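You operate a simulated robot arm through the tools that you are given. There is no shell and no other tool. Be economical: measure what you need, move in short steps, check, and stop when the job is done.

You run a simulated robot arm. Do the job below in one go: nothing can be reset, and whatever is moved stays where it is left.

JOB
Gauge both new shoes and sort them by the 10 m limit.
Fine: One at a time on the anvil, yellow button; over the limit into the red rework tray, else into the green pass tray. Set down upright: green shoe marked new, black shoe marked new.

The check looks at the end state, three seconds after you hand in, the way a careful person would. Anything else that was tipped, shoved, dropped, spilled or broken makes it a failure.

ROBOT AND FRAMES
A 7-joint arm with a two-finger parallel gripper, fixed in place. Base frame: the origin is at the foot of the arm, x ahead of it, y to its left, z up; the work surface is at about z = 0.92. Readings come in m, degrees, newtons and seconds.
With the tool pointing down near the work surface it reaches from about 0.24 to 0.68 m from the base axis. Its first joint turns from -66.0 to 66.0 degrees. Payload 2.4 kg.
The TCP is the grasp point between the finger pads, 0.03 m short of the fingertips. In the tool frame z runs along the fingers and y along their closing line. Largest opening 0.094 m; finger width 0.028, thickness 0.01; the body of the gripper, 0.05 by 0.096 m, starts 0.055 m behind the TCP.
Orientation is that of the tool frame in the base frame, as a unit quaternion [x, y, z, w]. With the fingers straight down and closing along the base's y, the tool's x points along the base's -x, its y along +y and its z along -z.

CONTROLS
- The arm moves only by the tool drive_tool. Its argument "steps" is a list that holds one entry, the list of rows, each a list of 7 numbers: the shift along the tool's x, y, z in m, then the turn, a rotation vector about the tool's x, y, z in degrees, then the finger opening in m, from 0 to 0.094. In form: [[[x, y, z, rx, ry, rz, claw], ...]]. A call has 1 to 20 rows; each row shifts and turns the commanded pose from where the row before left it, along the tool's axes as they then stand. A row lasts 0.2 s, in which the tool goes at most 0.05 m and 8.6 degrees; a call with a longer step from one row to the next is refused whole, and so is a gripper value outside its range. A pose out of reach is approached as far as the arm can. The call stops where the force on the tool passes 40 N (or 10 N more than at its start, if that is more) or the arm is blocked; 0.2 s more then pass. Each finger travels about 0.153 m/s and halts on what it meets, pressing with about 22 N; the grip force reading is that of the motor and also rises with nothing between the fingers. The clock runs only during rows and for 0.2 s after the last one: add rows that do not move to give the fingers time. It gives the time, the measured TCP pose, the force on the tool (base axes), the opening and the grip force at its end, in the units of the frame above (readings bear some noise), with the torque about the TCP (base axes, N m) and any sound that the robot's microphone picked up.
- Cameras (640 x 400 px; columns grow to the right, rows downward): "scene" is fixed at [0.0622, 0.4824, 1.4633]; the picture's right is [-0.52, -0.85, 0.00], its down [-0.37, 0.23, -0.90] and it looks along [0.77, -0.47, -0.44] (base axes); focal length 326 px, centre (320, 200). "wrist" rides on the gripper at [0.076, 0.014, -0.103] in the tool frame; the picture's right is [-0.18, 0.98, 0.00], its down [-0.75, -0.14, -0.64] and it looks along [-0.63, -0.12, 0.77] (tool axes); focal length 243 px, centre (320, 200). There is no depth. A picture from a camera that has moved, and an enlarged one, comes with that camera's place and axes in the base frame and with its lens. The place of the scene camera against the robot may be out by one fixed shift of up to 0.018 m in any direction.
- capture(camera): a new picture of that camera. No time passes.
- close_up(camera, box): a new picture of the part [left, top, right, bottom] of that camera's present view, enlarged. No time passes.
- finish_job(): hands the job in; it is judged then, once.

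Work in short steps. Places have to be worked out from the pictures, the camera data and where the tool is seen: move nearer, look again, correct. Check each grasp and each placing, and mend what went wrong. You have 120 turns and 64 pictures in all, those below and enlarged ones among them. Open the gripper and draw the arm clear of the work before you hand the job in, unless the task says otherwise; then end with one line.

The tools are called after "Emit:" as a command line: name --argument value ..., lists and objects as JSON in quotes. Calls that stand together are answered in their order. drive_tool: Moves the arm, as the interface text tells. Its arguments: {"type":"object","properties":{"steps":{"type":"array","items":{"type":"array","items":{"type":"array","items":{"type":"number"}}}}},"required":["steps"]} The other tools are called the same way: capture (camera) takes a picture; close_up (camera, box) takes an enlarged picture of a part of a camera's view; finish_job () hands the job in.

At the start:

```text
time_s: 0.0
tcp_pos: [0.426, 0.032, 1.2989]
tool_rot: [0.0, 1.0, -0.001, 0.0]
ft_force: [1.1, 0.1, 0.6]
moment: [0.0, -0.01, 0.01]
grip_width: 0.0943
finger_force: 0.1
```

scene: 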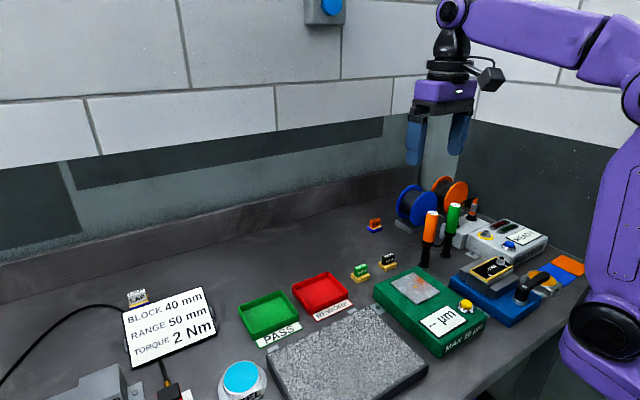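
wrist: 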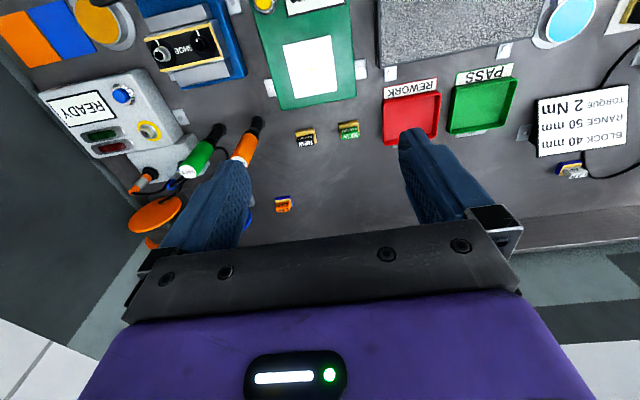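

I'll enlarge the scene view around the gauge, the shoes and the trays.

Emit:
close_up --camera "scene" --box '[340, 200, 600, 362]'

Emit:
close_up --camera "wrist" --box '[230, 20, 550, 220]'

```text
2.46 times, centred on (470, 281) of scene
camera zoom: at [0.0622, 0.4824, 1.4633], right [-0.52, -0.85, 0.0], down [-0.37, 0.23, -0.9], along [0.77, -0.47, -0.44], focal length 801 px, centre (-49, 1)
```

zoom: 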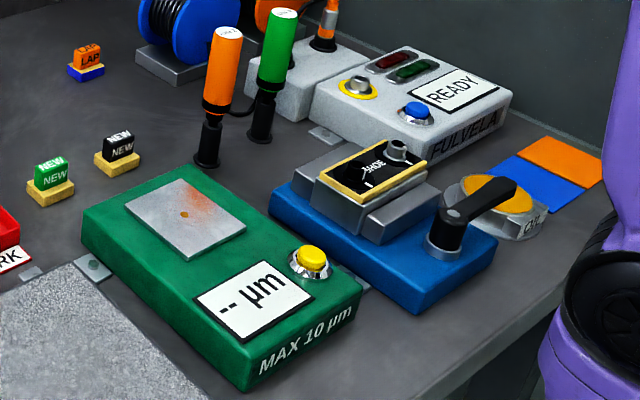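

```text
2.00 times, centred on (390, 120) of wrist
camera zoom: at [0.3492, 0.0447, 1.4027], right [0.18, 0.98, 0.0], down [0.75, -0.14, 0.64], along [0.63, -0.12, -0.77], focal length 485 px, centre (180, 360)
```

zoom: 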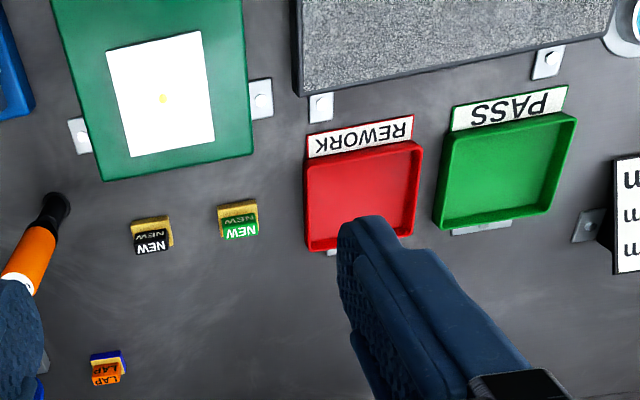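

Rough estimates: green shoe (0.565, 0.06), black shoe (0.565, -0.03), anvil (0.436, 0.01), button (0.336, -0.035). I'll move lower over the shoes to look again.

Emit:
drive_tool --steps '[[[-0.03, 0, 0.035, 0, 0, 0, 0.094], [-0.03, 0, 0.035, 0, 0, 0, 0.094], [-0.02, 0, 0.04, 0, 0, 0, 0.094], [-0.02, 0, 0.04, 0, 0, 0, 0.094], [0, 0, 0.04, 0, 0, 0, 0.094], [0, 0, 0, 0, 0, 0, 0.094]]]'

Emit:
capture --camera "wrist"

```text
time_s: 1.4
tcp_pos: [0.526, 0.0321, 1.1105]
tool_rot: [0.001, 1.0, 0.0, 0.0]
ft_force: [0.1, 0.6, -0.1]
moment: [-0.02, 0.02, 0.02]
grip_width: 0.0938
finger_force: 0.1
```

```text
59 pictures are left
camera wrist: at [0.4504, 0.046, 1.2136], right [0.18, 0.98, 0.0], down [0.75, -0.14, 0.64], along [0.63, -0.12, -0.77], focal length 243 px, centre (320, 200)
```

wrist: 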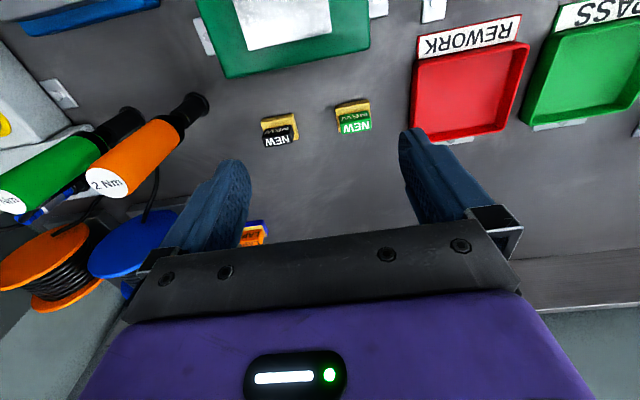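

Emit:
close_up --camera "wrist" --box '[240, 80, 400, 180]'

Emit:
close_up --camera "scene" --box '[335, 235, 415, 285]'

```text
4.00 times, centred on (320, 130) of wrist
camera zoom: at [0.4504, 0.046, 1.2136], right [0.18, 0.98, 0.0], down [0.75, -0.14, 0.64], along [0.63, -0.12, -0.77], focal length 970 px, centre (320, 480)
```

zoom: 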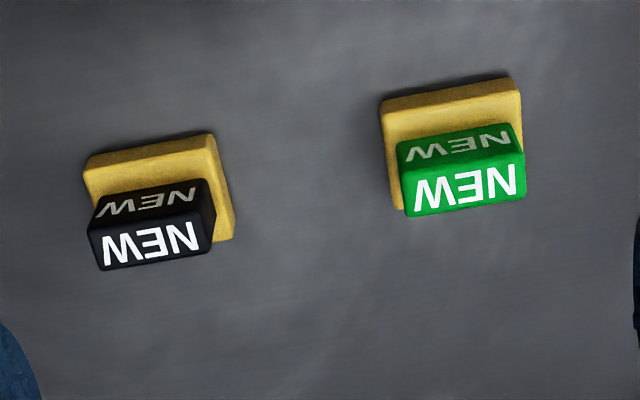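

```text
8.00 times, centred on (375, 260) of scene
camera zoom: at [0.0622, 0.4824, 1.4633], right [-0.52, -0.85, 0.0], down [-0.37, 0.23, -0.9], along [0.77, -0.47, -0.44], focal length 2604 px, centre (-120, -280)
```

zoom: 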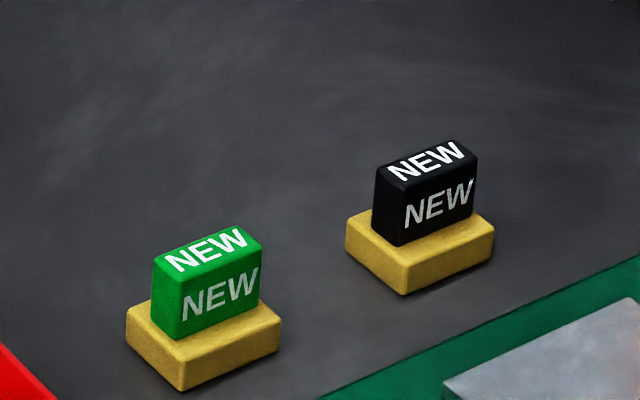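

Both shoes lie with their long side along y: green centre about (0.568, 0.064), black about (0.568, -0.027). I'll go above the green one with narrower fingers and check the alignment.

Emit:
drive_tool --steps '[[[-0.021, 0.016, 0.01, 0, 0, 0, 0.07], [-0.021, 0.016, 0.02, 0, 0, 0, 0.065], [0, 0, 0.03, 0, 0, 0, 0.065], [0, 0, 0.03, 0, 0, 0, 0.065], [0, 0, 0, 0, 0, 0, 0.065]]]'

Emit:
capture --camera "wrist"

Emit:
close_up --camera "scene" --box '[300, 180, 460, 280]'

```text
time_s: 2.6
tcp_pos: [0.5687, 0.0633, 1.0199]
tool_rot: [0.0, 1.0, 0.0, 0.0]
ft_force: [0.0, 0.2, 0.0]
moment: [0.02, 0.02, 0.04]
grip_width: 0.0651
finger_force: 0.1
```

```text
56 pictures are left
camera wrist: at [0.4926, 0.0768, 1.1229], right [0.18, 0.98, 0.0], down [0.75, -0.14, 0.64], along [0.63, -0.12, -0.77], focal length 243 px, centre (320, 200)
```

wrist: 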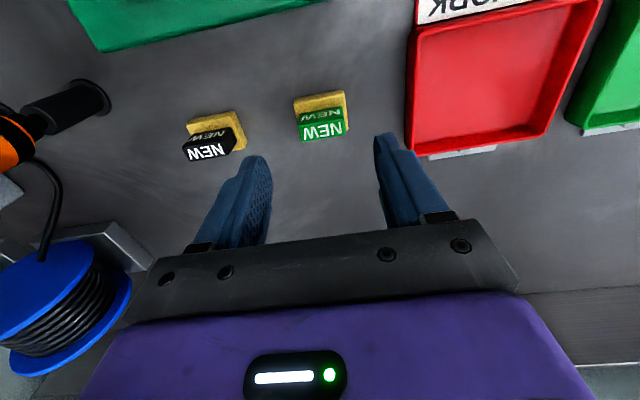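

```text
4.00 times, centred on (380, 230) of scene
camera zoom: at [0.0622, 0.4824, 1.4633], right [-0.52, -0.85, 0.0], down [-0.37, 0.23, -0.9], along [0.77, -0.47, -0.44], focal length 1302 px, centre (80, 80)
```

zoom: 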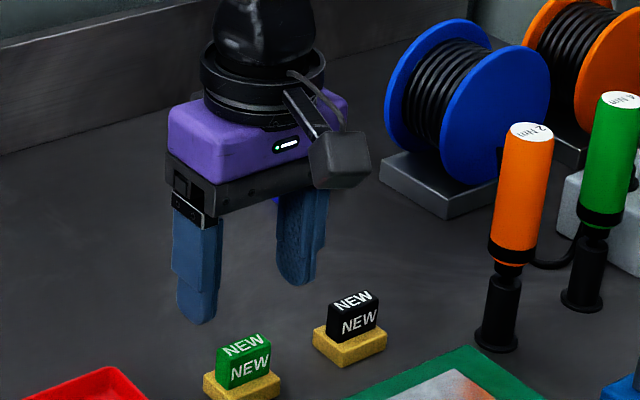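

Alignment looks good (top centre about 0.568, 0.0635). I'll descend so the fingertips stop just above the yellow base.

Emit:
drive_tool --steps '[[[0, 0, 0.02, 0, 0, 0, 0.06], [0, 0, 0.02, 0, 0, 0, 0.06], [0, 0, 0.015, 0, 0, 0, 0.06], [0, 0, 0, 0, 0, 0, 0.06]]]'

Emit:
close_up --camera "scene" --box '[320, 215, 420, 290]'

Emit:
close_up --camera "wrist" --box '[200, 80, 440, 230]'

```text
time_s: 3.6
tcp_pos: [0.5694, 0.0631, 0.9636]
tool_rot: [0.0, 1.0, 0.0, 0.0]
ft_force: [1.1, 0.0, 0.0]
moment: [0.02, 0.0, -0.01]
grip_width: 0.06
finger_force: 0.1
```

```text
5.33 times, centred on (370, 252) of scene
camera zoom: at [0.0622, 0.4824, 1.4633], right [-0.52, -0.85, 0.0], down [-0.37, 0.23, -0.9], along [0.77, -0.47, -0.44], focal length 1736 px, centre (53, -80)
```

zoom: 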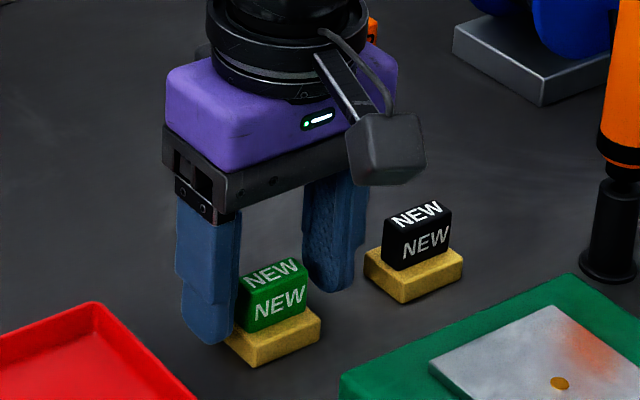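

```text
2.67 times, centred on (320, 155) of wrist
camera zoom: at [0.4929, 0.0772, 1.0672], right [0.18, 0.98, 0.0], down [0.75, -0.14, 0.64], along [0.63, -0.12, -0.77], focal length 647 px, centre (320, 320)
```

zoom: 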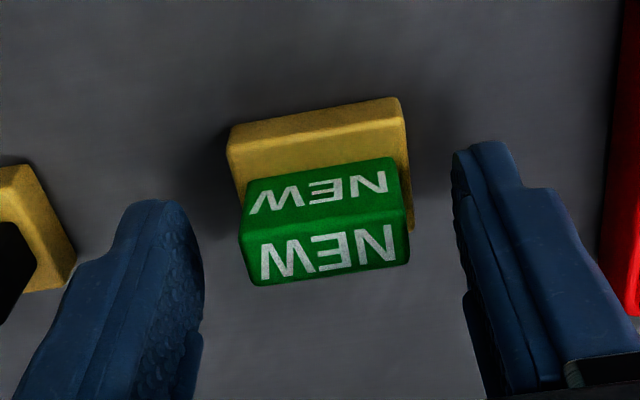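

The fingers straddle the shoe. I'll raise 3 mm to stay clear of the yellow base, then close on the green block.

Emit:
drive_tool --steps '[[[0.002, 0, -0.003, 0, 0, 0, 0.06], [0, 0, 0, 0, 0, 0, 0.03], [0, 0, 0, 0, 0, 0, 0.02], [0, 0, 0, 0, 0, 0, 0.02]]]'

Emit:
close_up --camera "wrist" --box '[200, 80, 440, 230]'

```text
time_s: 4.6
tcp_pos: [0.5671, 0.064, 0.9666]
tool_rot: [0.0, 1.0, 0.0, 0.001]
ft_force: [0.9, 0.5, 5.4]
moment: [0.1, -0.01, -0.02]
grip_width: 0.0329
finger_force: 21.9
```

```text
2.67 times, centred on (320, 155) of wrist
camera zoom: at [0.4908, 0.0774, 1.0703], right [0.18, 0.98, 0.0], down [0.75, -0.14, 0.64], along [0.63, -0.12, -0.77], focal length 647 px, centre (320, 320)
```

zoom: 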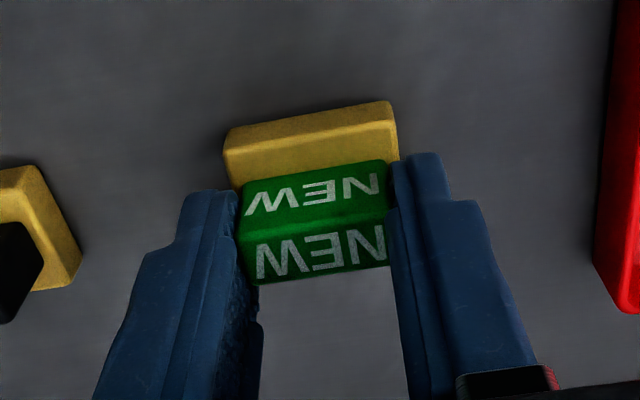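

Grip is firm at 33 mm. Lifting and moving back to a vantage over the anvil.

Emit:
drive_tool --steps '[[[0, 0, -0.02, 0, 0, 0, 0.02], [0, 0, -0.03, 0, 0, 0, 0.02], [0, 0, -0.03, 0, 0, 0, 0.02], [0.03, -0.01, -0.03, 0, 0, 0, 0.02], [0.03, -0.01, -0.03, 0, 0, 0, 0.02], [0.03, -0.01, 0, 0, 0, 0, 0.02], [0.03, -0.01, 0, 0, 0, 0, 0.02], [0, 0, 0, 0, 0, 0, 0.02]]]'

Emit:
capture --camera "wrist"

Emit:
capture --camera "scene"

```text
time_s: 6.4
tcp_pos: [0.4451, 0.0224, 1.1094]
tool_rot: [0.001, 1.0, 0.001, 0.0]
ft_force: [1.7, -0.3, -0.6]
moment: [0.0, 0.02, -0.04]
grip_width: 0.0202
finger_force: 0.0
```

```text
51 pictures are left
camera wrist: at [0.3696, 0.0368, 1.2118], right [0.18, 0.98, 0.0], down [0.75, -0.14, 0.64], along [0.63, -0.12, -0.77], focal length 243 px, centre (320, 200)
```

wrist: 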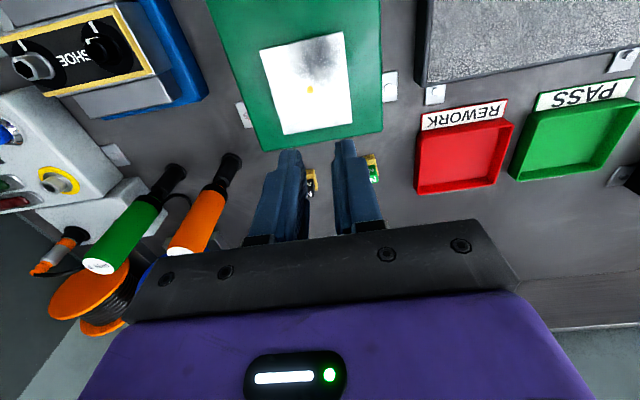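

```text
50 pictures are left
```

scene: 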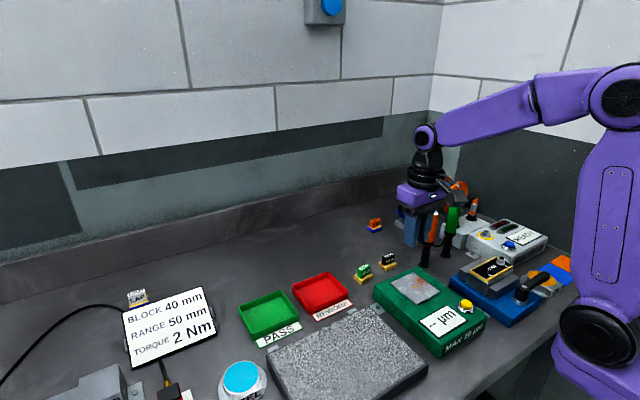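

The shoe slipped out; it still stands. I'll inspect it closely.

Emit:
close_up --camera "scene" --box '[335, 235, 415, 285]'

Emit:
close_up --camera "wrist" --box '[200, 0, 400, 125]'

```text
8.00 times, centred on (375, 260) of scene
camera zoom: at [0.0622, 0.4823, 1.4633], right [-0.52, -0.85, 0.0], down [-0.37, 0.23, -0.9], along [0.77, -0.47, -0.44], focal length 2604 px, centre (-120, -280)
```

zoom: 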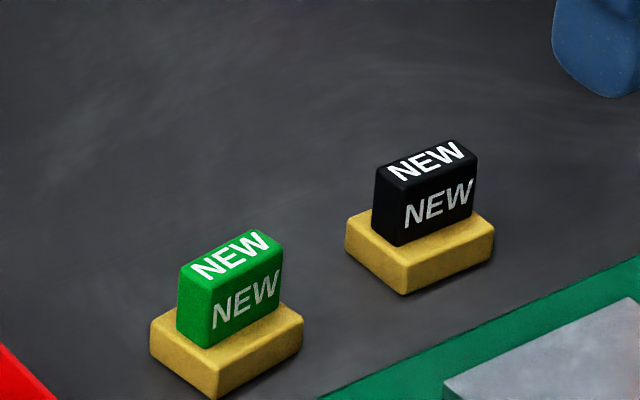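

```text
3.20 times, centred on (300, 62) of wrist
camera zoom: at [0.3696, 0.0368, 1.2118], right [0.18, 0.98, 0.0], down [0.75, -0.14, 0.64], along [0.63, -0.12, -0.77], focal length 776 px, centre (384, 640)
```

zoom: 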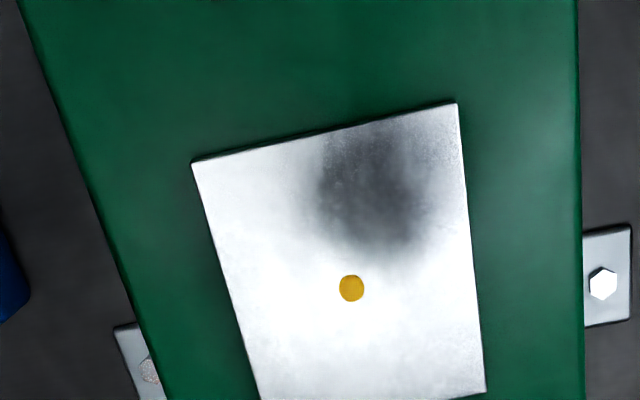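

The block top computes to about 0.96, so the grip should have engaged well; I'll return above the green shoe to re-measure and try again more slowly.

Emit:
drive_tool --steps '[[[-0.03, 0.01, 0, 0, 0, 0, 0.06], [-0.03, 0.01, 0, 0, 0, 0, 0.06], [-0.03, 0.01, 0.03, 0, 0, 0, 0.06], [-0.027, 0.005, 0.03, 0, 0, 0, 0.06], [0, 0, 0.04, 0, 0, 0, 0.06], [0, 0, 0, 0, 0, 0, 0.06]]]'

Emit:
close_up --camera "wrist" --box '[200, 60, 440, 210]'

```text
time_s: 7.8
tcp_pos: [0.5619, 0.0603, 1.0076]
tool_rot: [-0.001, 1.0, 0.0, 0.001]
ft_force: [-1.0, -1.1, 0.4]
moment: [-0.01, 0.0, 0.04]
grip_width: 0.0599
finger_force: 0.0
```

```text
2.67 times, centred on (320, 135) of wrist
camera zoom: at [0.4852, 0.0736, 1.1105], right [0.18, 0.98, 0.0], down [0.75, -0.14, 0.64], along [0.63, -0.12, -0.77], focal length 647 px, centre (320, 373)
```

zoom: 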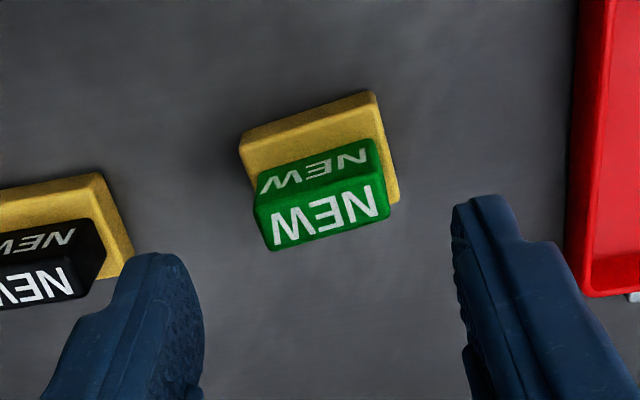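

The shoe turned about 8° and now sits near (0.556, 0.0605). I'll match that yaw and go lower this time, to clamp the yellow base sides squarely.

Emit:
drive_tool --steps '[[[0.006, 0, 0, 0, 0, -8, 0.06], [0, 0, 0.02, 0, 0, 0, 0.06], [0, 0, 0.02, 0, 0, 0, 0.06], [0, 0, 0.013, 0, 0, 0, 0.06], [0, 0, 0, 0, 0, 0, 0.06]]]'

Emit:
capture --camera "wrist"

Emit:
close_up --camera "scene" --box '[335, 235, 415, 285]'

```text
time_s: 9.0
tcp_pos: [0.5549, 0.06, 0.9547]
tool_rot: [-0.069, 0.998, -0.001, 0.0]
ft_force: [-0.2, 1.0, 0.4]
moment: [-0.01, 0.02, 0.02]
grip_width: 0.06
finger_force: 0.1
```

```text
46 pictures are left
camera wrist: at [0.4775, 0.0622, 1.0574], right [0.05, 1.0, 0.0], down [0.77, -0.03, 0.64], along [0.64, -0.03, -0.77], focal length 243 px, centre (320, 200)
```

wrist: 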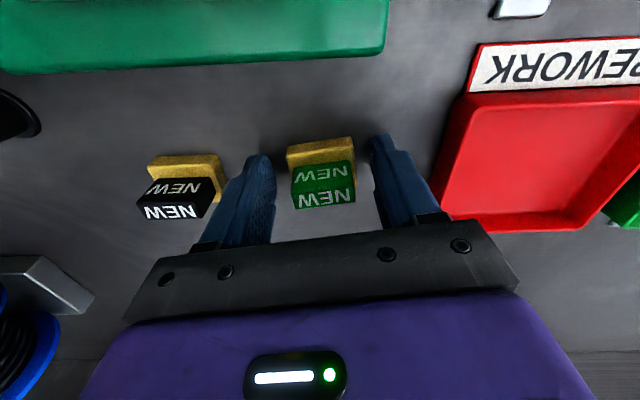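

```text
8.00 times, centred on (375, 260) of scene
camera zoom: at [0.0622, 0.4824, 1.4633], right [-0.52, -0.85, 0.0], down [-0.37, 0.23, -0.9], along [0.77, -0.47, -0.44], focal length 2604 px, centre (-120, -280)
```

zoom: 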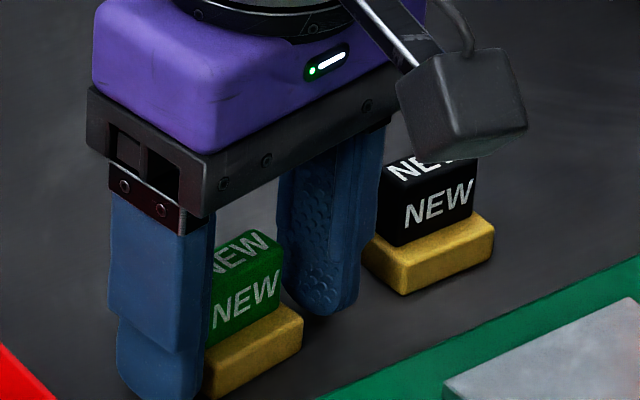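

Fingers straddle the yellow base with tips about 5 mm above the table. Closing, then a slow 5 mm test lift.

Emit:
drive_tool --steps '[[[0, 0, 0, 0, 0, 0, 0.035], [0, 0, 0, 0, 0, 0, 0.02], [0, 0, 0, 0, 0, 0, 0.02]]]'

Emit:
drive_tool --steps '[[[0, 0, -0.002, 0, 0, 0, 0.02], [0, 0, -0.003, 0, 0, 0, 0.02], [0, 0, -0.005, 0, 0, 0, 0.02], [0, 0, 0, 0, 0, 0, 0.02]]]'

Emit:
close_up --camera "wrist" --box '[200, 80, 440, 230]'

Emit:
close_up --camera "scene" --box '[335, 235, 415, 285]'

```text
time_s: 9.8
tcp_pos: [0.5543, 0.0584, 0.9549]
tool_rot: [-0.07, 0.998, -0.001, 0.0]
ft_force: [-0.7, -0.2, 0.3]
moment: [0.02, 0.03, -0.03]
grip_width: 0.0389
finger_force: 22.1
```

```text
time_s: 10.8
tcp_pos: [0.557, 0.0595, 0.9652]
tool_rot: [-0.069, 0.998, 0.0, 0.001]
ft_force: [0.0, -0.3, 0.5]
moment: [0.02, 0.03, 0.02]
grip_width: 0.0389
finger_force: 21.9
```

```text
2.67 times, centred on (320, 155) of wrist
camera zoom: at [0.4787, 0.0613, 1.0681], right [0.05, 1.0, 0.0], down [0.77, -0.04, 0.64], along [0.64, -0.03, -0.77], focal length 647 px, centre (320, 320)
```

zoom: 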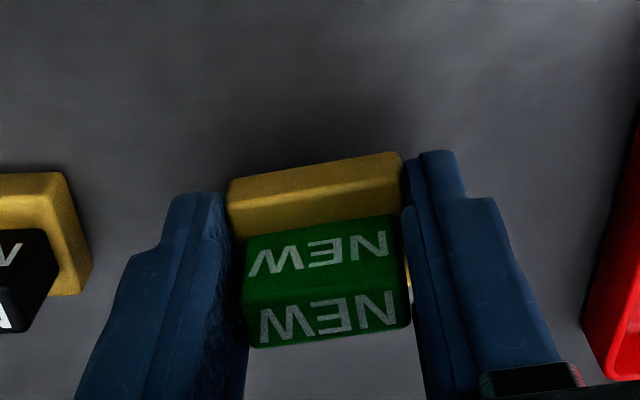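

```text
8.00 times, centred on (375, 260) of scene
camera zoom: at [0.0622, 0.4824, 1.4633], right [-0.52, -0.85, 0.0], down [-0.37, 0.23, -0.9], along [0.77, -0.47, -0.44], focal length 2604 px, centre (-120, -280)
```

zoom: 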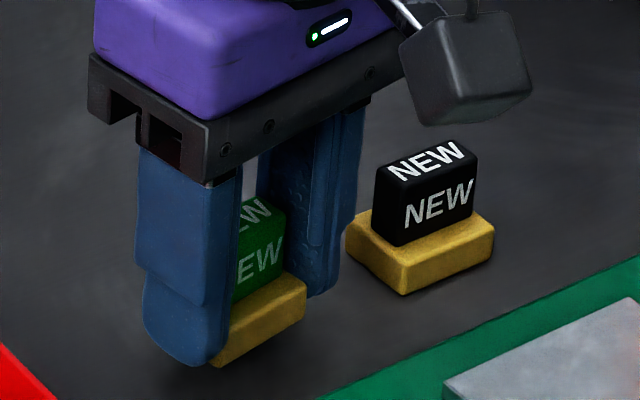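

Lift works (base width 38.9 mm, tips 5 mm up). Now I raise, turn square and carry it above the anvil dot, estimated at (0.434, 0.014, 0.97).

Emit:
drive_tool --steps '[[[0, 0, -0.02, 0, 0, 0, 0.02], [0, 0, -0.025, 0, 0, 4, 0.02], [0, 0, -0.025, 0, 0, 4, 0.02], [0.02, -0.007, 0, 0, 0, 0, 0.02], [0.03, -0.011, 0, 0, 0, 0, 0.02], [0.03, -0.011, 0, 0, 0, 0, 0.02], [0.03, -0.011, 0, 0, 0, 0, 0.02], [0.013, -0.005, 0, 0, 0, 0, 0.02], [0, 0, 0, 0, 0, 0, 0.02]]]'

Emit:
capture --camera "wrist"

Emit:
close_up --camera "scene" --box '[340, 210, 500, 310]'

```text
time_s: 12.8
tcp_pos: [0.4338, 0.0125, 1.0327]
tool_rot: [0.0, 1.0, -0.001, 0.001]
ft_force: [-0.4, -1.0, -0.5]
moment: [0.02, 0.0, -0.02]
grip_width: 0.039
finger_force: 22.5
```

```text
42 pictures are left
camera wrist: at [0.3569, 0.0267, 1.1367], right [0.18, 0.98, 0.0], down [0.75, -0.14, 0.64], along [0.63, -0.12, -0.77], focal length 243 px, centre (320, 200)
```

wrist: 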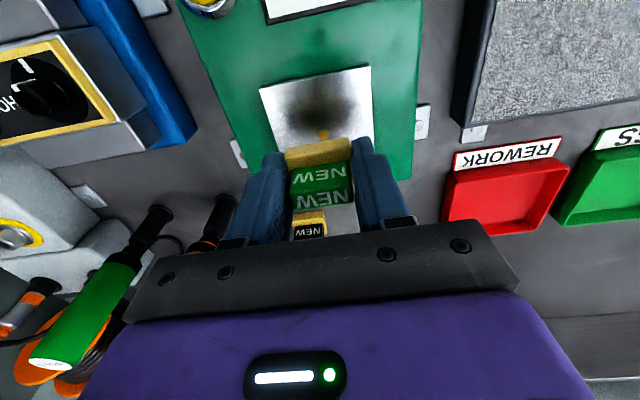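

```text
4.00 times, centred on (420, 260) of scene
camera zoom: at [0.0622, 0.4823, 1.4633], right [-0.52, -0.85, 0.0], down [-0.37, 0.23, -0.9], along [0.77, -0.47, -0.44], focal length 1302 px, centre (-80, -40)
```

zoom: 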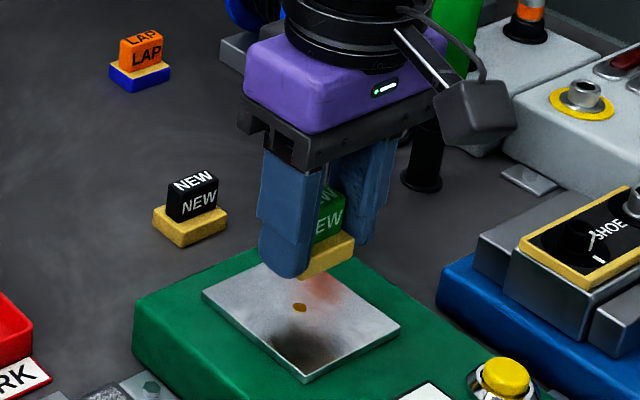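

Dot recomputed at (0.436, 0.014), anvil top about 0.963, so touch should come near TCP z 0.998. Descending gently.

Emit:
drive_tool --steps '[[[-0.002, 0.0015, 0.01, 0, 0, 0, 0.02], [0, 0, 0.01, 0, 0, 0, 0.02], [0, 0, 0.007, 0, 0, 0, 0.02], [0, 0, 0.002, 0, 0, 0, 0.02], [0, 0, 0, 0, 0, 0, 0.02]]]'

Emit:
close_up --camera "scene" --box '[370, 230, 450, 310]'

```text
time_s: 14.0
tcp_pos: [0.4349, 0.0155, 1.0049]
tool_rot: [-0.001, 1.0, 0.0, 0.0]
ft_force: [0.2, 0.3, -0.8]
moment: [-0.01, 0.01, 0.0]
grip_width: 0.0391
finger_force: 22.3
```

```text
5.00 times, centred on (410, 270) of scene
camera zoom: at [0.0622, 0.4824, 1.4633], right [-0.52, -0.85, 0.0], down [-0.37, 0.23, -0.9], along [0.77, -0.47, -0.44], focal length 1627 px, centre (-130, -150)
```

zoom: 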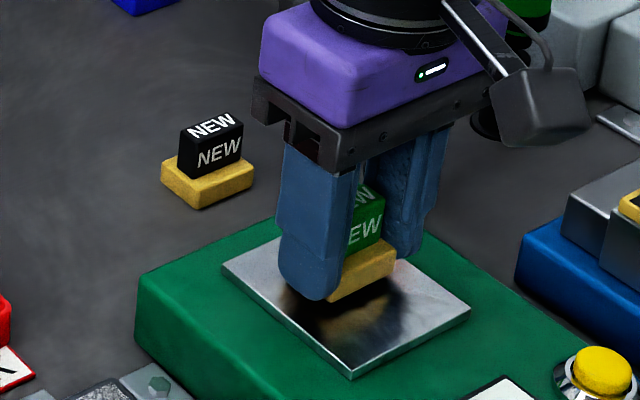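

Still slightly above the anvil with no contact; continuing in 2 mm steps.

Emit:
drive_tool --steps '[[[0, 0, 0.002, 0, 0, 0, 0.02], [0, 0, 0.002, 0, 0, 0, 0.02], [0, 0, 0, 0, 0, 0, 0.02]]]'

Emit:
drive_tool --steps '[[[0, 0, 0.002, 0, 0, 0, 0.02], [0, 0, 0, 0, 0, 0, 0.02]]]'

```text
time_s: 14.8
tcp_pos: [0.4348, 0.015, 1.0023]
tool_rot: [0.001, 1.0, 0.0, -0.001]
ft_force: [1.0, -0.2, -0.9]
moment: [-0.02, 0.01, 0.01]
grip_width: 0.0387
finger_force: 22.3
```

```text
time_s: 15.4
tcp_pos: [0.4363, 0.0136, 0.9998]
tool_rot: [0.0, 1.0, -0.001, 0.001]
ft_force: [-4.4, -0.5, 16.6]
moment: [0.04, 0.08, -0.01]
grip_width: 0.0391
finger_force: 21.9
```

Contact: 16.6 N at z 0.9998. Release by opening, then rise and look.

Emit:
drive_tool --steps '[[[0, 0, -0.0008, 0, 0, 0, 0.02], [0, 0, 0, 0, 0, 0, 0.045], [0, 0, 0, 0, 0, 0, 0.06], [0, 0, -0.02, 0, 0, 0, 0.06], [0, 0, -0.03, 0, 0, 0, 0.06], [0, 0, -0.04, 0, 0, 0, 0.06], [0.02, 0, -0.04, 0, 0, 0, 0.05], [0.03, -0.01, 0, 0, 0, 0, 0.02], [0.02, -0.01, 0, 0, 0, 0, 0.0], [0, 0, 0, 0, 0, 0, 0]]]'

Emit:
capture --camera "wrist"

Emit:
close_up --camera "scene" --box '[360, 225, 520, 365]'

```text
time_s: 17.6
tcp_pos: [0.3647, -0.0037, 1.1275]
tool_rot: [-0.001, 1.0, 0.0, 0.0]
ft_force: [0.5, -0.7, 0.1]
moment: [0.03, 0.0, 0.01]
grip_width: 0.0001
finger_force: 22.0
```

```text
39 pictures are left
camera wrist: at [0.2884, 0.0098, 1.2316], right [0.18, 0.98, 0.0], down [0.75, -0.14, 0.64], along [0.63, -0.12, -0.77], focal length 243 px, centre (320, 200)
```

wrist: 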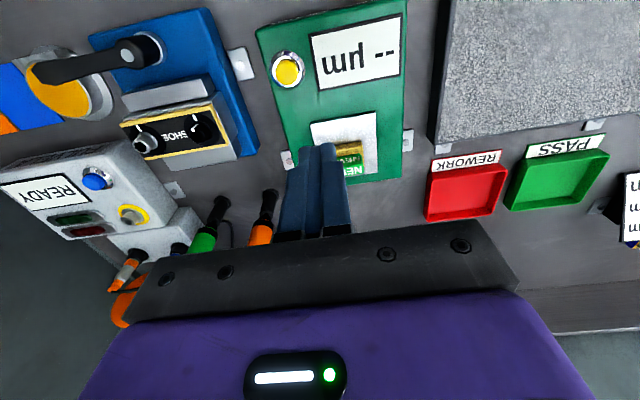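

```text
2.86 times, centred on (440, 295) of scene
camera zoom: at [0.0622, 0.4823, 1.4633], right [-0.52, -0.85, 0.0], down [-0.37, 0.23, -0.9], along [0.77, -0.47, -0.44], focal length 930 px, centre (-23, -71)
```

zoom: 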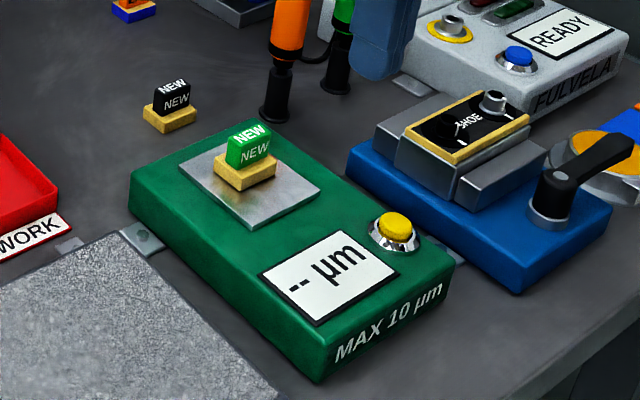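

The shoe sits upright on the anvil. The yellow button computes to about (0.336, -0.030, ~0.975); I'll go over it with closed fingers.

Emit:
drive_tool --steps '[[[0.015, -0.013, 0.02, 0, 0, 0, 0], [0.014, -0.014, 0.03, 0, 0, 0, 0], [0, 0, 0.04, 0, 0, 0, 0], [0, 0, 0, 0, 0, 0, 0]]]'

Emit:
close_up --camera "scene" --box '[400, 255, 520, 345]'

Emit:
capture --camera "wrist"

```text
time_s: 18.6
tcp_pos: [0.3342, -0.0333, 1.0382]
tool_rot: [-0.001, 1.0, 0.0, 0.0]
ft_force: [-0.3, 0.4, -0.1]
moment: [-0.02, 0.0, 0.03]
grip_width: 0.0001
finger_force: 21.6
```

```text
4.44 times, centred on (460, 300) of scene
camera zoom: at [0.0622, 0.4823, 1.4633], right [-0.52, -0.85, 0.0], down [-0.37, 0.23, -0.9], along [0.77, -0.47, -0.44], focal length 1447 px, centre (-302, -244)
```

zoom: 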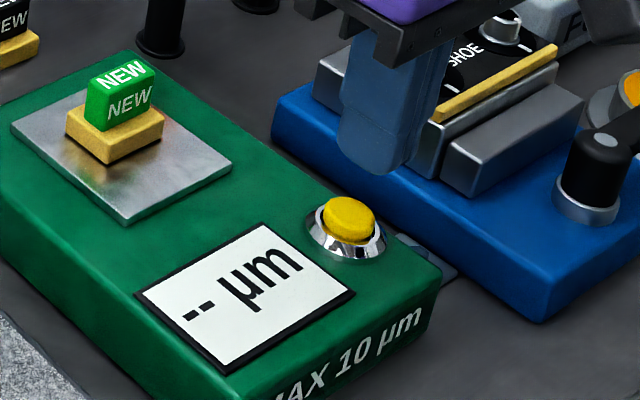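

```text
36 pictures are left
camera wrist: at [0.2585, -0.0182, 1.1418], right [0.18, 0.98, 0.0], down [0.75, -0.14, 0.64], along [0.63, -0.12, -0.77], focal length 243 px, centre (320, 200)
```

wrist: 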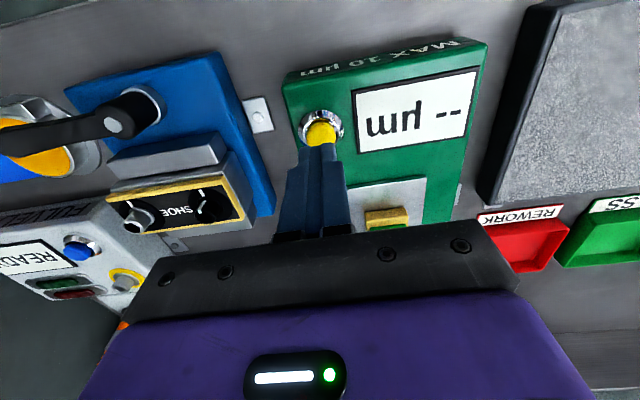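

Button refined to (0.336, -0.032, 0.971), within 2 mm of the tool. Pressing down in short steps.

Emit:
drive_tool --steps '[[[-0.002, 0.001, 0.015, 0, 0, 0, 0], [0, 0, 0.013, 0, 0, 0, 0], [0, 0, 0.006, 0, 0, 0, 0], [0, 0, 0.002, 0, 0, 0, 0], [0, 0, 0.002, 0, 0, 0, 0], [0, 0, 0, 0, 0, 0, 0]]]'

Emit:
close_up --camera "scene" --box '[400, 255, 520, 345]'

```text
time_s: 20.0
tcp_pos: [0.3384, -0.0315, 1.0023]
tool_rot: [0.0, 1.0, 0.0, 0.0]
ft_force: [-0.5, 1.5, 2.5]
moment: [0.03, 0.02, 0.0]
grip_width: 0.0
finger_force: 22.6
heard: click
```

```text
4.44 times, centred on (460, 300) of scene
camera zoom: at [0.0622, 0.4824, 1.4633], right [-0.52, -0.85, 0.0], down [-0.37, 0.23, -0.9], along [0.77, -0.47, -0.44], focal length 1447 px, centre (-302, -244)
```

zoom: 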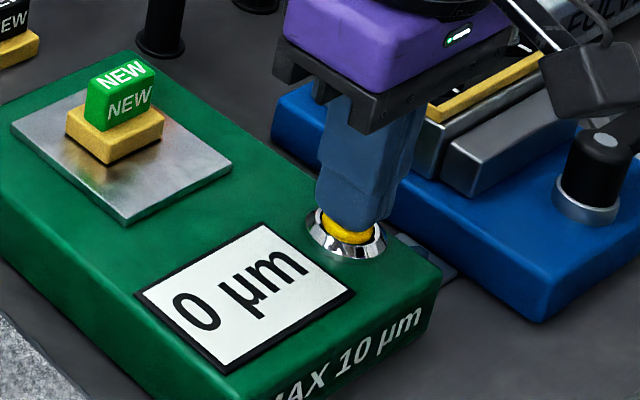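

A click, display "0 µm". I'll lift off and re-read whether the value settles.

Emit:
drive_tool --steps '[[[0, 0, -0.02, 0, 0, 0, 0], [0, 0, -0.03, 0, 0, 0, 0], [0, 0, -0.03, 0, 0, 0, 0], [0, 0, 0, 0, 0, 0, 0], [0, 0, 0, 0, 0, 0, 0], [0, 0, 0, 0, 0, 0, 0]]]'

Emit:
close_up --camera "scene" --box '[360, 225, 520, 365]'

Emit:
capture --camera "wrist"

```text
time_s: 21.4
tcp_pos: [0.3386, -0.0326, 1.0828]
tool_rot: [0.0, 1.0, 0.0, 0.001]
ft_force: [0.4, -0.2, -0.5]
moment: [0.03, -0.01, 0.01]
grip_width: 0.0
finger_force: 21.7
```

```text
2.86 times, centred on (440, 295) of scene
camera zoom: at [0.0622, 0.4824, 1.4633], right [-0.52, -0.85, 0.0], down [-0.37, 0.23, -0.9], along [0.77, -0.47, -0.44], focal length 930 px, centre (-23, -71)
```

zoom: 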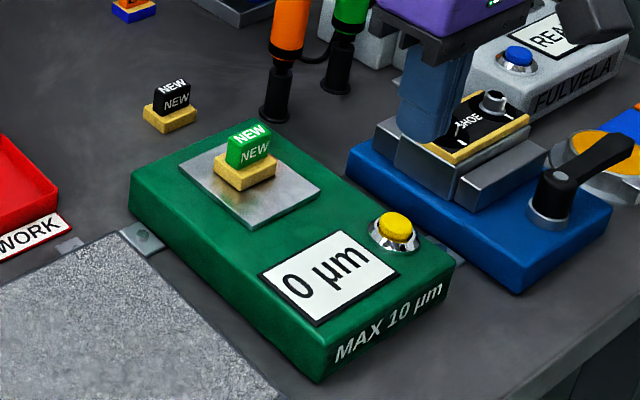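

```text
33 pictures are left
camera wrist: at [0.2621, -0.0185, 1.1862], right [0.18, 0.98, 0.0], down [0.75, -0.14, 0.64], along [0.63, -0.12, -0.77], focal length 243 px, centre (320, 200)
```

wrist: 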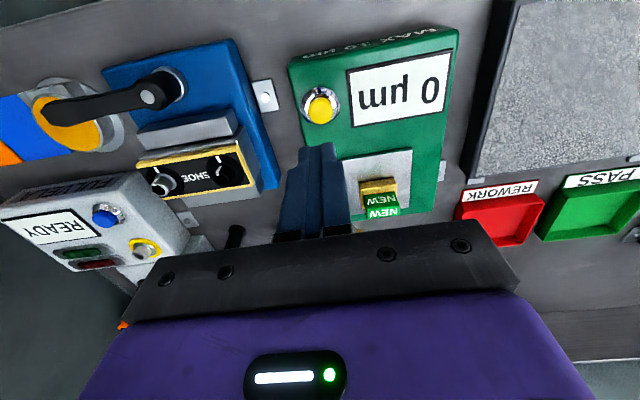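

The display holds 0 µm. Since a zero could be a tare, I'll press once more to confirm it is a repeatable reading.

Emit:
drive_tool --steps '[[[0.002, 0.001, 0.03, 0, 0, 0, 0], [0, 0, 0.03, 0, 0, 0, 0], [0, 0, 0.015, 0, 0, 0, 0], [0, 0, 0.004, 0, 0, 0, 0], [0, 0, 0.002, 0, 0, 0, 0], [0, 0, 0, 0, 0, 0, 0]]]'

Emit:
drive_tool --steps '[[[0, 0, -0.02, 0, 0, 0, 0], [0, 0, -0.03, 0, 0, 0, 0], [0, 0, -0.04, 0, 0, 0, 0], [0, 0, 0, 0, 0, 0, 0], [0, 0, 0, 0, 0, 0, 0]]]'

Emit:
close_up --camera "scene" --box '[360, 225, 520, 365]'

```text
time_s: 22.8
tcp_pos: [0.3353, -0.0324, 1.0005]
tool_rot: [0.0, 1.0, 0.0, 0.0]
ft_force: [1.0, 0.7, 3.9]
moment: [0.0, -0.05, 0.02]
grip_width: 0.0002
finger_force: 22.3
heard: click
```

```text
time_s: 24.0
tcp_pos: [0.3357, -0.0309, 1.0914]
tool_rot: [0.0, 1.0, 0.0, 0.0]
ft_force: [-0.2, -1.1, 0.0]
moment: [0.01, 0.0, -0.02]
grip_width: 0.0001
finger_force: 22.4
```

```text
2.86 times, centred on (440, 295) of scene
camera zoom: at [0.0622, 0.4824, 1.4633], right [-0.52, -0.85, 0.0], down [-0.37, 0.23, -0.9], along [0.77, -0.47, -0.44], focal length 930 px, centre (-23, -71)
```

zoom: 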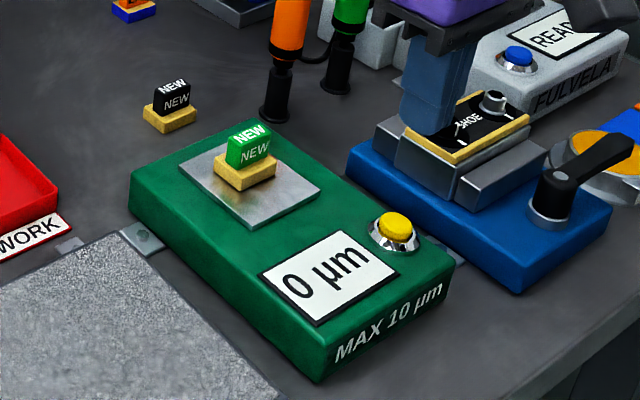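

Repeatable 0 µm, so green goes to PASS. Returning above the green shoe to re-grip it the same way.

Emit:
drive_tool --steps '[[[-0.03, 0.015, 0, 0, 0, 0, 0.03], [-0.035, 0.015, 0, 0, 0, 0, 0.06], [-0.035, 0.0148, 0, 0, 0, 0, 0.06], [0, 0, 0.03, 0, 0, 0, 0.06], [0, 0, 0, 0, 0, 0, 0.06]]]'

Emit:
capture --camera "wrist"

```text
time_s: 25.2
tcp_pos: [0.4381, 0.0131, 1.0632]
tool_rot: [0.0, 1.0, 0.001, -0.001]
ft_force: [-0.6, 0.5, -0.3]
moment: [0.02, -0.01, 0.0]
grip_width: 0.06
finger_force: 0.1
```

```text
31 pictures are left
camera wrist: at [0.3618, 0.0273, 1.1658], right [0.18, 0.98, 0.0], down [0.75, -0.14, 0.64], along [0.63, -0.12, -0.77], focal length 243 px, centre (320, 200)
```

wrist: 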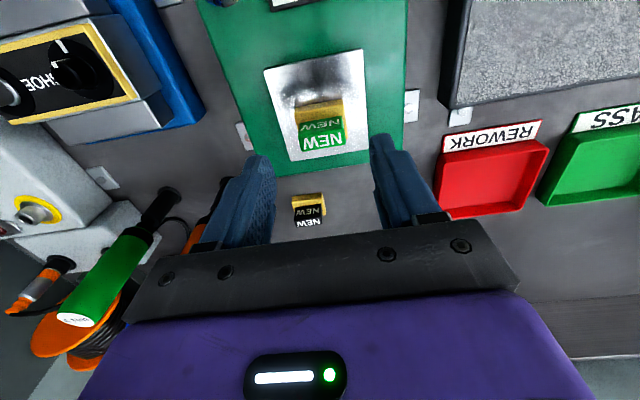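

Fingers line up with the shoe again. Descend to TCP z 1.000, close and test-lift.

Emit:
drive_tool --steps '[[[0.002, 0, 0.03, 0, 0, 0, 0.06], [0, 0, 0.025, 0, 0, 0, 0.06], [0, 0, 0.008, 0, 0, 0, 0.06], [0, 0, 0, 0, 0, 0, 0.06], [0, 0, 0, 0, 0, 0, 0.035], [0, 0, 0, 0, 0, 0, 0.02], [0, 0, 0, 0, 0, 0, 0.02], [0, 0, -0.003, 0, 0, 0, 0.02], [0, 0, -0.007, 0, 0, 0, 0.02], [0, 0, 0, 0, 0, 0, 0.02]]]'

Emit:
capture --camera "wrist"

```text
time_s: 27.4
tcp_pos: [0.4343, 0.0146, 1.0082]
tool_rot: [-0.001, 1.0, 0.0, 0.0]
ft_force: [-0.4, 0.0, -0.5]
moment: [-0.02, 0.0, -0.01]
grip_width: 0.0391
finger_force: 22.3
```

```text
30 pictures are left
camera wrist: at [0.3585, 0.0283, 1.1118], right [0.18, 0.98, 0.0], down [0.75, -0.14, 0.64], along [0.63, -0.12, -0.77], focal length 243 px, centre (320, 200)
```

wrist: 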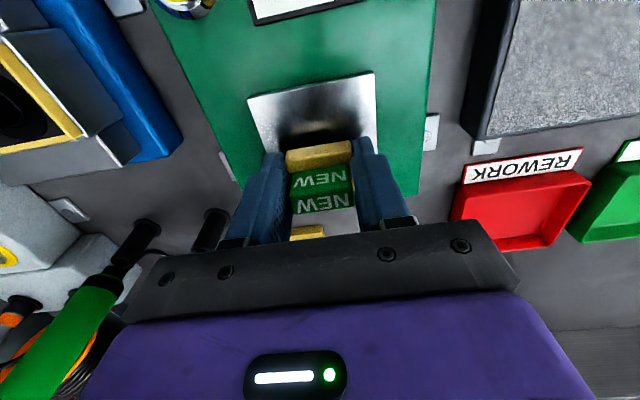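

Held. Raise to about 1.08 and carry to above the green tray, estimated at (0.56, 0.32).

Emit:
drive_tool --steps '[[[0, 0, -0.03, 0, 0, 0, 0.02], [0, 0, -0.04, 0, 0, 0, 0.02], [-0.01, 0.03, 0, 0, 0, 0, 0.02], [-0.016, 0.04, 0, 0, 0, 0, 0.02], [-0.016, 0.04, 0, 0, 0, 0, 0.02], [-0.016, 0.04, 0, 0, 0, 0, 0.02], [-0.016, 0.04, 0, 0, 0, 0, 0.02], [-0.016, 0.04, 0, 0, 0, 0, 0.02], [-0.016, 0.04, 0, 0, 0, 0, 0.02], [-0.016, 0.03, 0, 0, 0, 0, 0.02], [0, 0, 0, 0, 0, 0, 0.02]]]'

Emit:
capture --camera "wrist"

Emit:
capture --camera "scene"

```text
time_s: 29.8
tcp_pos: [0.5572, 0.3137, 1.077]
tool_rot: [0.0, 1.0, 0.0, 0.0]
ft_force: [1.0, 0.1, -0.7]
moment: [-0.01, 0.01, 0.01]
grip_width: 0.0387
finger_force: 23.0
```

```text
29 pictures are left
camera wrist: at [0.4809, 0.328, 1.1817], right [0.18, 0.98, 0.0], down [0.75, -0.14, 0.64], along [0.63, -0.12, -0.77], focal length 243 px, centre (320, 200)
```

wrist: 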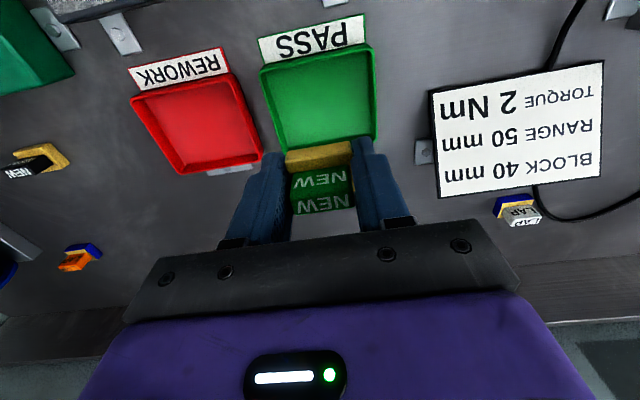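

```text
28 pictures are left
```

scene: 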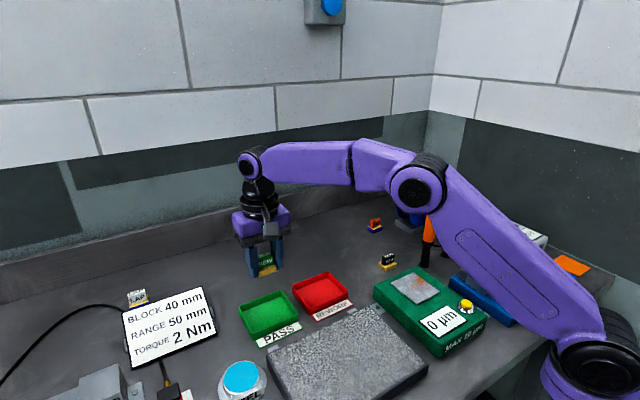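

Tray spans about x 0.52–0.607, y 0.26–0.363, so its centre is (0.563, 0.312). Descend to just above the floor with contact steps at the end.

Emit:
drive_tool --steps '[[[-0.005, -0.002, 0.03, 0, 0, 0, 0.02], [0, 0, 0.04, 0, 0, 0, 0.02], [0, 0, 0.025, 0, 0, 0, 0.02], [0, 0, 0.01, 0, 0, 0, 0.02], [0, 0, 0, 0, 0, 0, 0.02]]]'

Emit:
close_up --camera "scene" --box '[220, 240, 340, 360]'

Emit:
capture --camera "wrist"

```text
time_s: 31.0
tcp_pos: [0.5627, 0.3114, 0.9745]
tool_rot: [0.0, 1.0, 0.001, 0.0]
ft_force: [0.1, -0.6, -0.6]
moment: [0.03, 0.03, -0.01]
grip_width: 0.039
finger_force: 21.8
```

```text
3.33 times, centred on (280, 300) of scene
camera zoom: at [0.0622, 0.4824, 1.4633], right [-0.52, -0.85, 0.0], down [-0.37, 0.23, -0.9], along [0.77, -0.47, -0.44], focal length 1085 px, centre (453, -133)
```

zoom: 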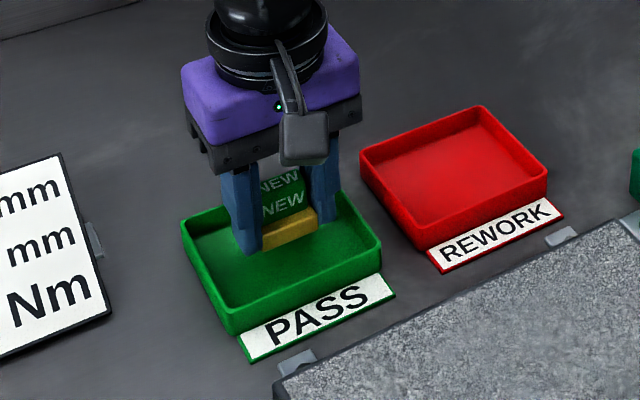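

```text
26 pictures are left
camera wrist: at [0.4866, 0.3257, 1.0766], right [0.18, 0.98, 0.0], down [0.75, -0.14, 0.64], along [0.63, -0.12, -0.77], focal length 243 px, centre (320, 200)
```

wrist: 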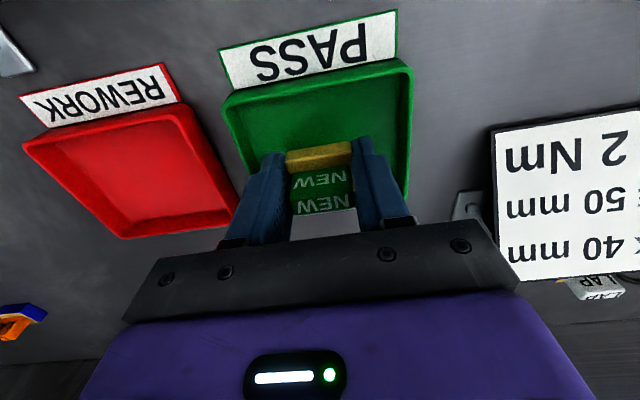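

Shoe and fingers are well inside the tray walls. Final slow approach.

Emit:
drive_tool --steps '[[[0.003, 0, 0.008, 0, 0, 0, 0.02], [0, 0, 0.004, 0, 0, 0, 0.02], [0, 0, 0.002, 0, 0, 0, 0.02], [0, 0, 0, 0, 0, 0, 0.02]]]'

Emit:
drive_tool --steps '[[[0, 0, 0.0015, 0, 0, 0, 0.02], [0, 0, 0, 0, 0, 0, 0.02]]]'

```text
time_s: 32.0
tcp_pos: [0.5574, 0.3121, 0.9588]
tool_rot: [0.0, 1.0, 0.0, 0.0]
ft_force: [0.2, -0.9, 0.4]
moment: [0.0, 0.01, 0.01]
grip_width: 0.0388
finger_force: 21.9
```

```text
time_s: 32.6
tcp_pos: [0.5582, 0.3118, 0.9572]
tool_rot: [0.0, 1.0, -0.001, 0.0]
ft_force: [-0.1, 0.5, 0.0]
moment: [-0.05, 0.02, -0.01]
grip_width: 0.039
finger_force: 22.2
```

No contact yet at 0.957; a further 1 mm at a time, until force shows.

Emit:
drive_tool --steps '[[[0, 0, 0.001, 0, 0, 0, 0.02], [0, 0, 0, 0, 0, 0, 0.02]]]'

Emit:
drive_tool --steps '[[[0, 0, 0.001, 0, 0, 0, 0.02], [0, 0, 0, 0, 0, 0, 0.02]]]'

```text
time_s: 33.2
tcp_pos: [0.5591, 0.3115, 0.9559]
tool_rot: [-0.001, 1.0, -0.001, 0.0]
ft_force: [0.2, -0.9, -0.4]
moment: [0.0, -0.01, 0.01]
grip_width: 0.039
finger_force: 22.0
```

```text
time_s: 33.8
tcp_pos: [0.5594, 0.3119, 0.9554]
tool_rot: [0.0, 1.0, -0.001, 0.001]
ft_force: [-1.8, -1.5, 5.1]
moment: [-0.05, 0.02, 0.03]
grip_width: 0.0391
finger_force: 21.7
```

Contact (5 N). Release to a 52 mm opening and rise straight up.

Emit:
drive_tool --steps '[[[0, 0, 0, 0, 0, 0, 0.045], [0, 0, 0, 0, 0, 0, 0.052], [0, 0, -0.01, 0, 0, 0, 0.052], [0, 0, -0.03, 0, 0, 0, 0.052], [0, 0, -0.04, 0, 0, 0, 0.052], [0, 0, -0.04, 0, 0, 0, 0.052], [0, 0, 0, 0, 0, 0, 0.052]]]'

Emit:
close_up --camera "scene" --box '[220, 240, 340, 360]'

```text
time_s: 35.4
tcp_pos: [0.5584, 0.312, 1.0765]
tool_rot: [0.0, 1.0, 0.0, 0.0]
ft_force: [0.0, -0.1, 0.2]
moment: [0.04, -0.03, -0.06]
grip_width: 0.0518
finger_force: 0.0
```

```text
3.33 times, centred on (280, 300) of scene
camera zoom: at [0.0622, 0.4824, 1.4633], right [-0.52, -0.85, 0.0], down [-0.37, 0.23, -0.9], along [0.77, -0.47, -0.44], focal length 1085 px, centre (453, -133)
```

zoom: 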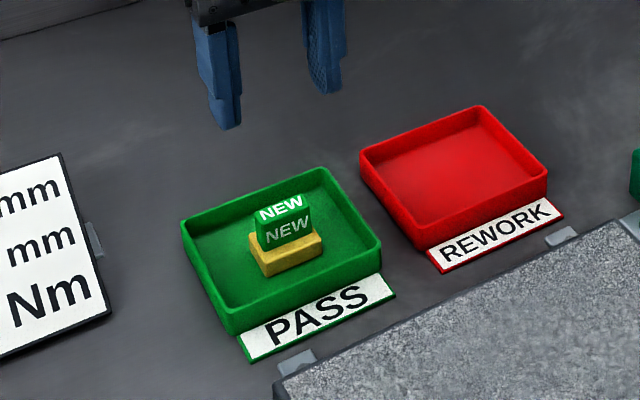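

Green stands upright in the pass tray. Now travel to above the black shoe, estimated at (0.564, -0.024).

Emit:
drive_tool --steps '[[[0, -0.03, 0, 0, 0, 0, 0.06], [0, -0.045, 0, 0, 0, 0, 0.06], [0, -0.045, 0, 0, 0, 0, 0.06], [0, -0.045, 0, 0, 0, 0, 0.06], [0, -0.045, 0, 0, 0, 0, 0.06], [0, -0.045, 0, 0, 0, 0, 0.06], [0, -0.045, 0, 0, 0, 0, 0.06], [-0.005, -0.036, 0.02, 0, 0, 0, 0.06], [0, 0, 0.035, 0, 0, 0, 0.06], [0, 0, 0, 0, 0, 0, 0.06]]]'

Emit:
close_up --camera "wrist" --box '[200, 60, 440, 210]'

```text
time_s: 37.6
tcp_pos: [0.5616, -0.024, 1.0225]
tool_rot: [-0.001, 1.0, 0.0, 0.0]
ft_force: [0.6, 0.3, 0.5]
moment: [-0.02, -0.03, 0.06]
grip_width: 0.0601
finger_force: 0.1
```

```text
2.67 times, centred on (320, 135) of wrist
camera zoom: at [0.4859, -0.0098, 1.1254], right [0.18, 0.98, 0.0], down [0.75, -0.14, 0.64], along [0.63, -0.12, -0.77], focal length 647 px, centre (320, 373)
```

zoom: 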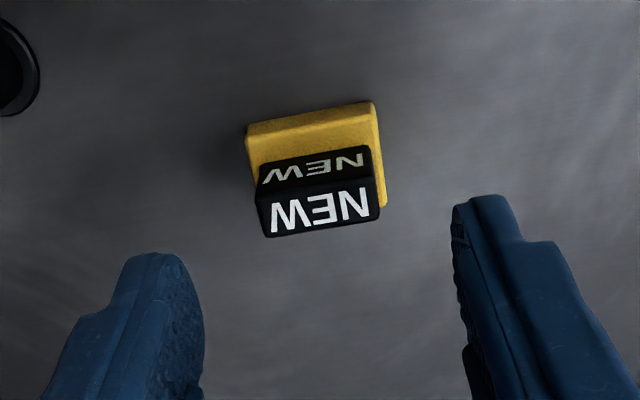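

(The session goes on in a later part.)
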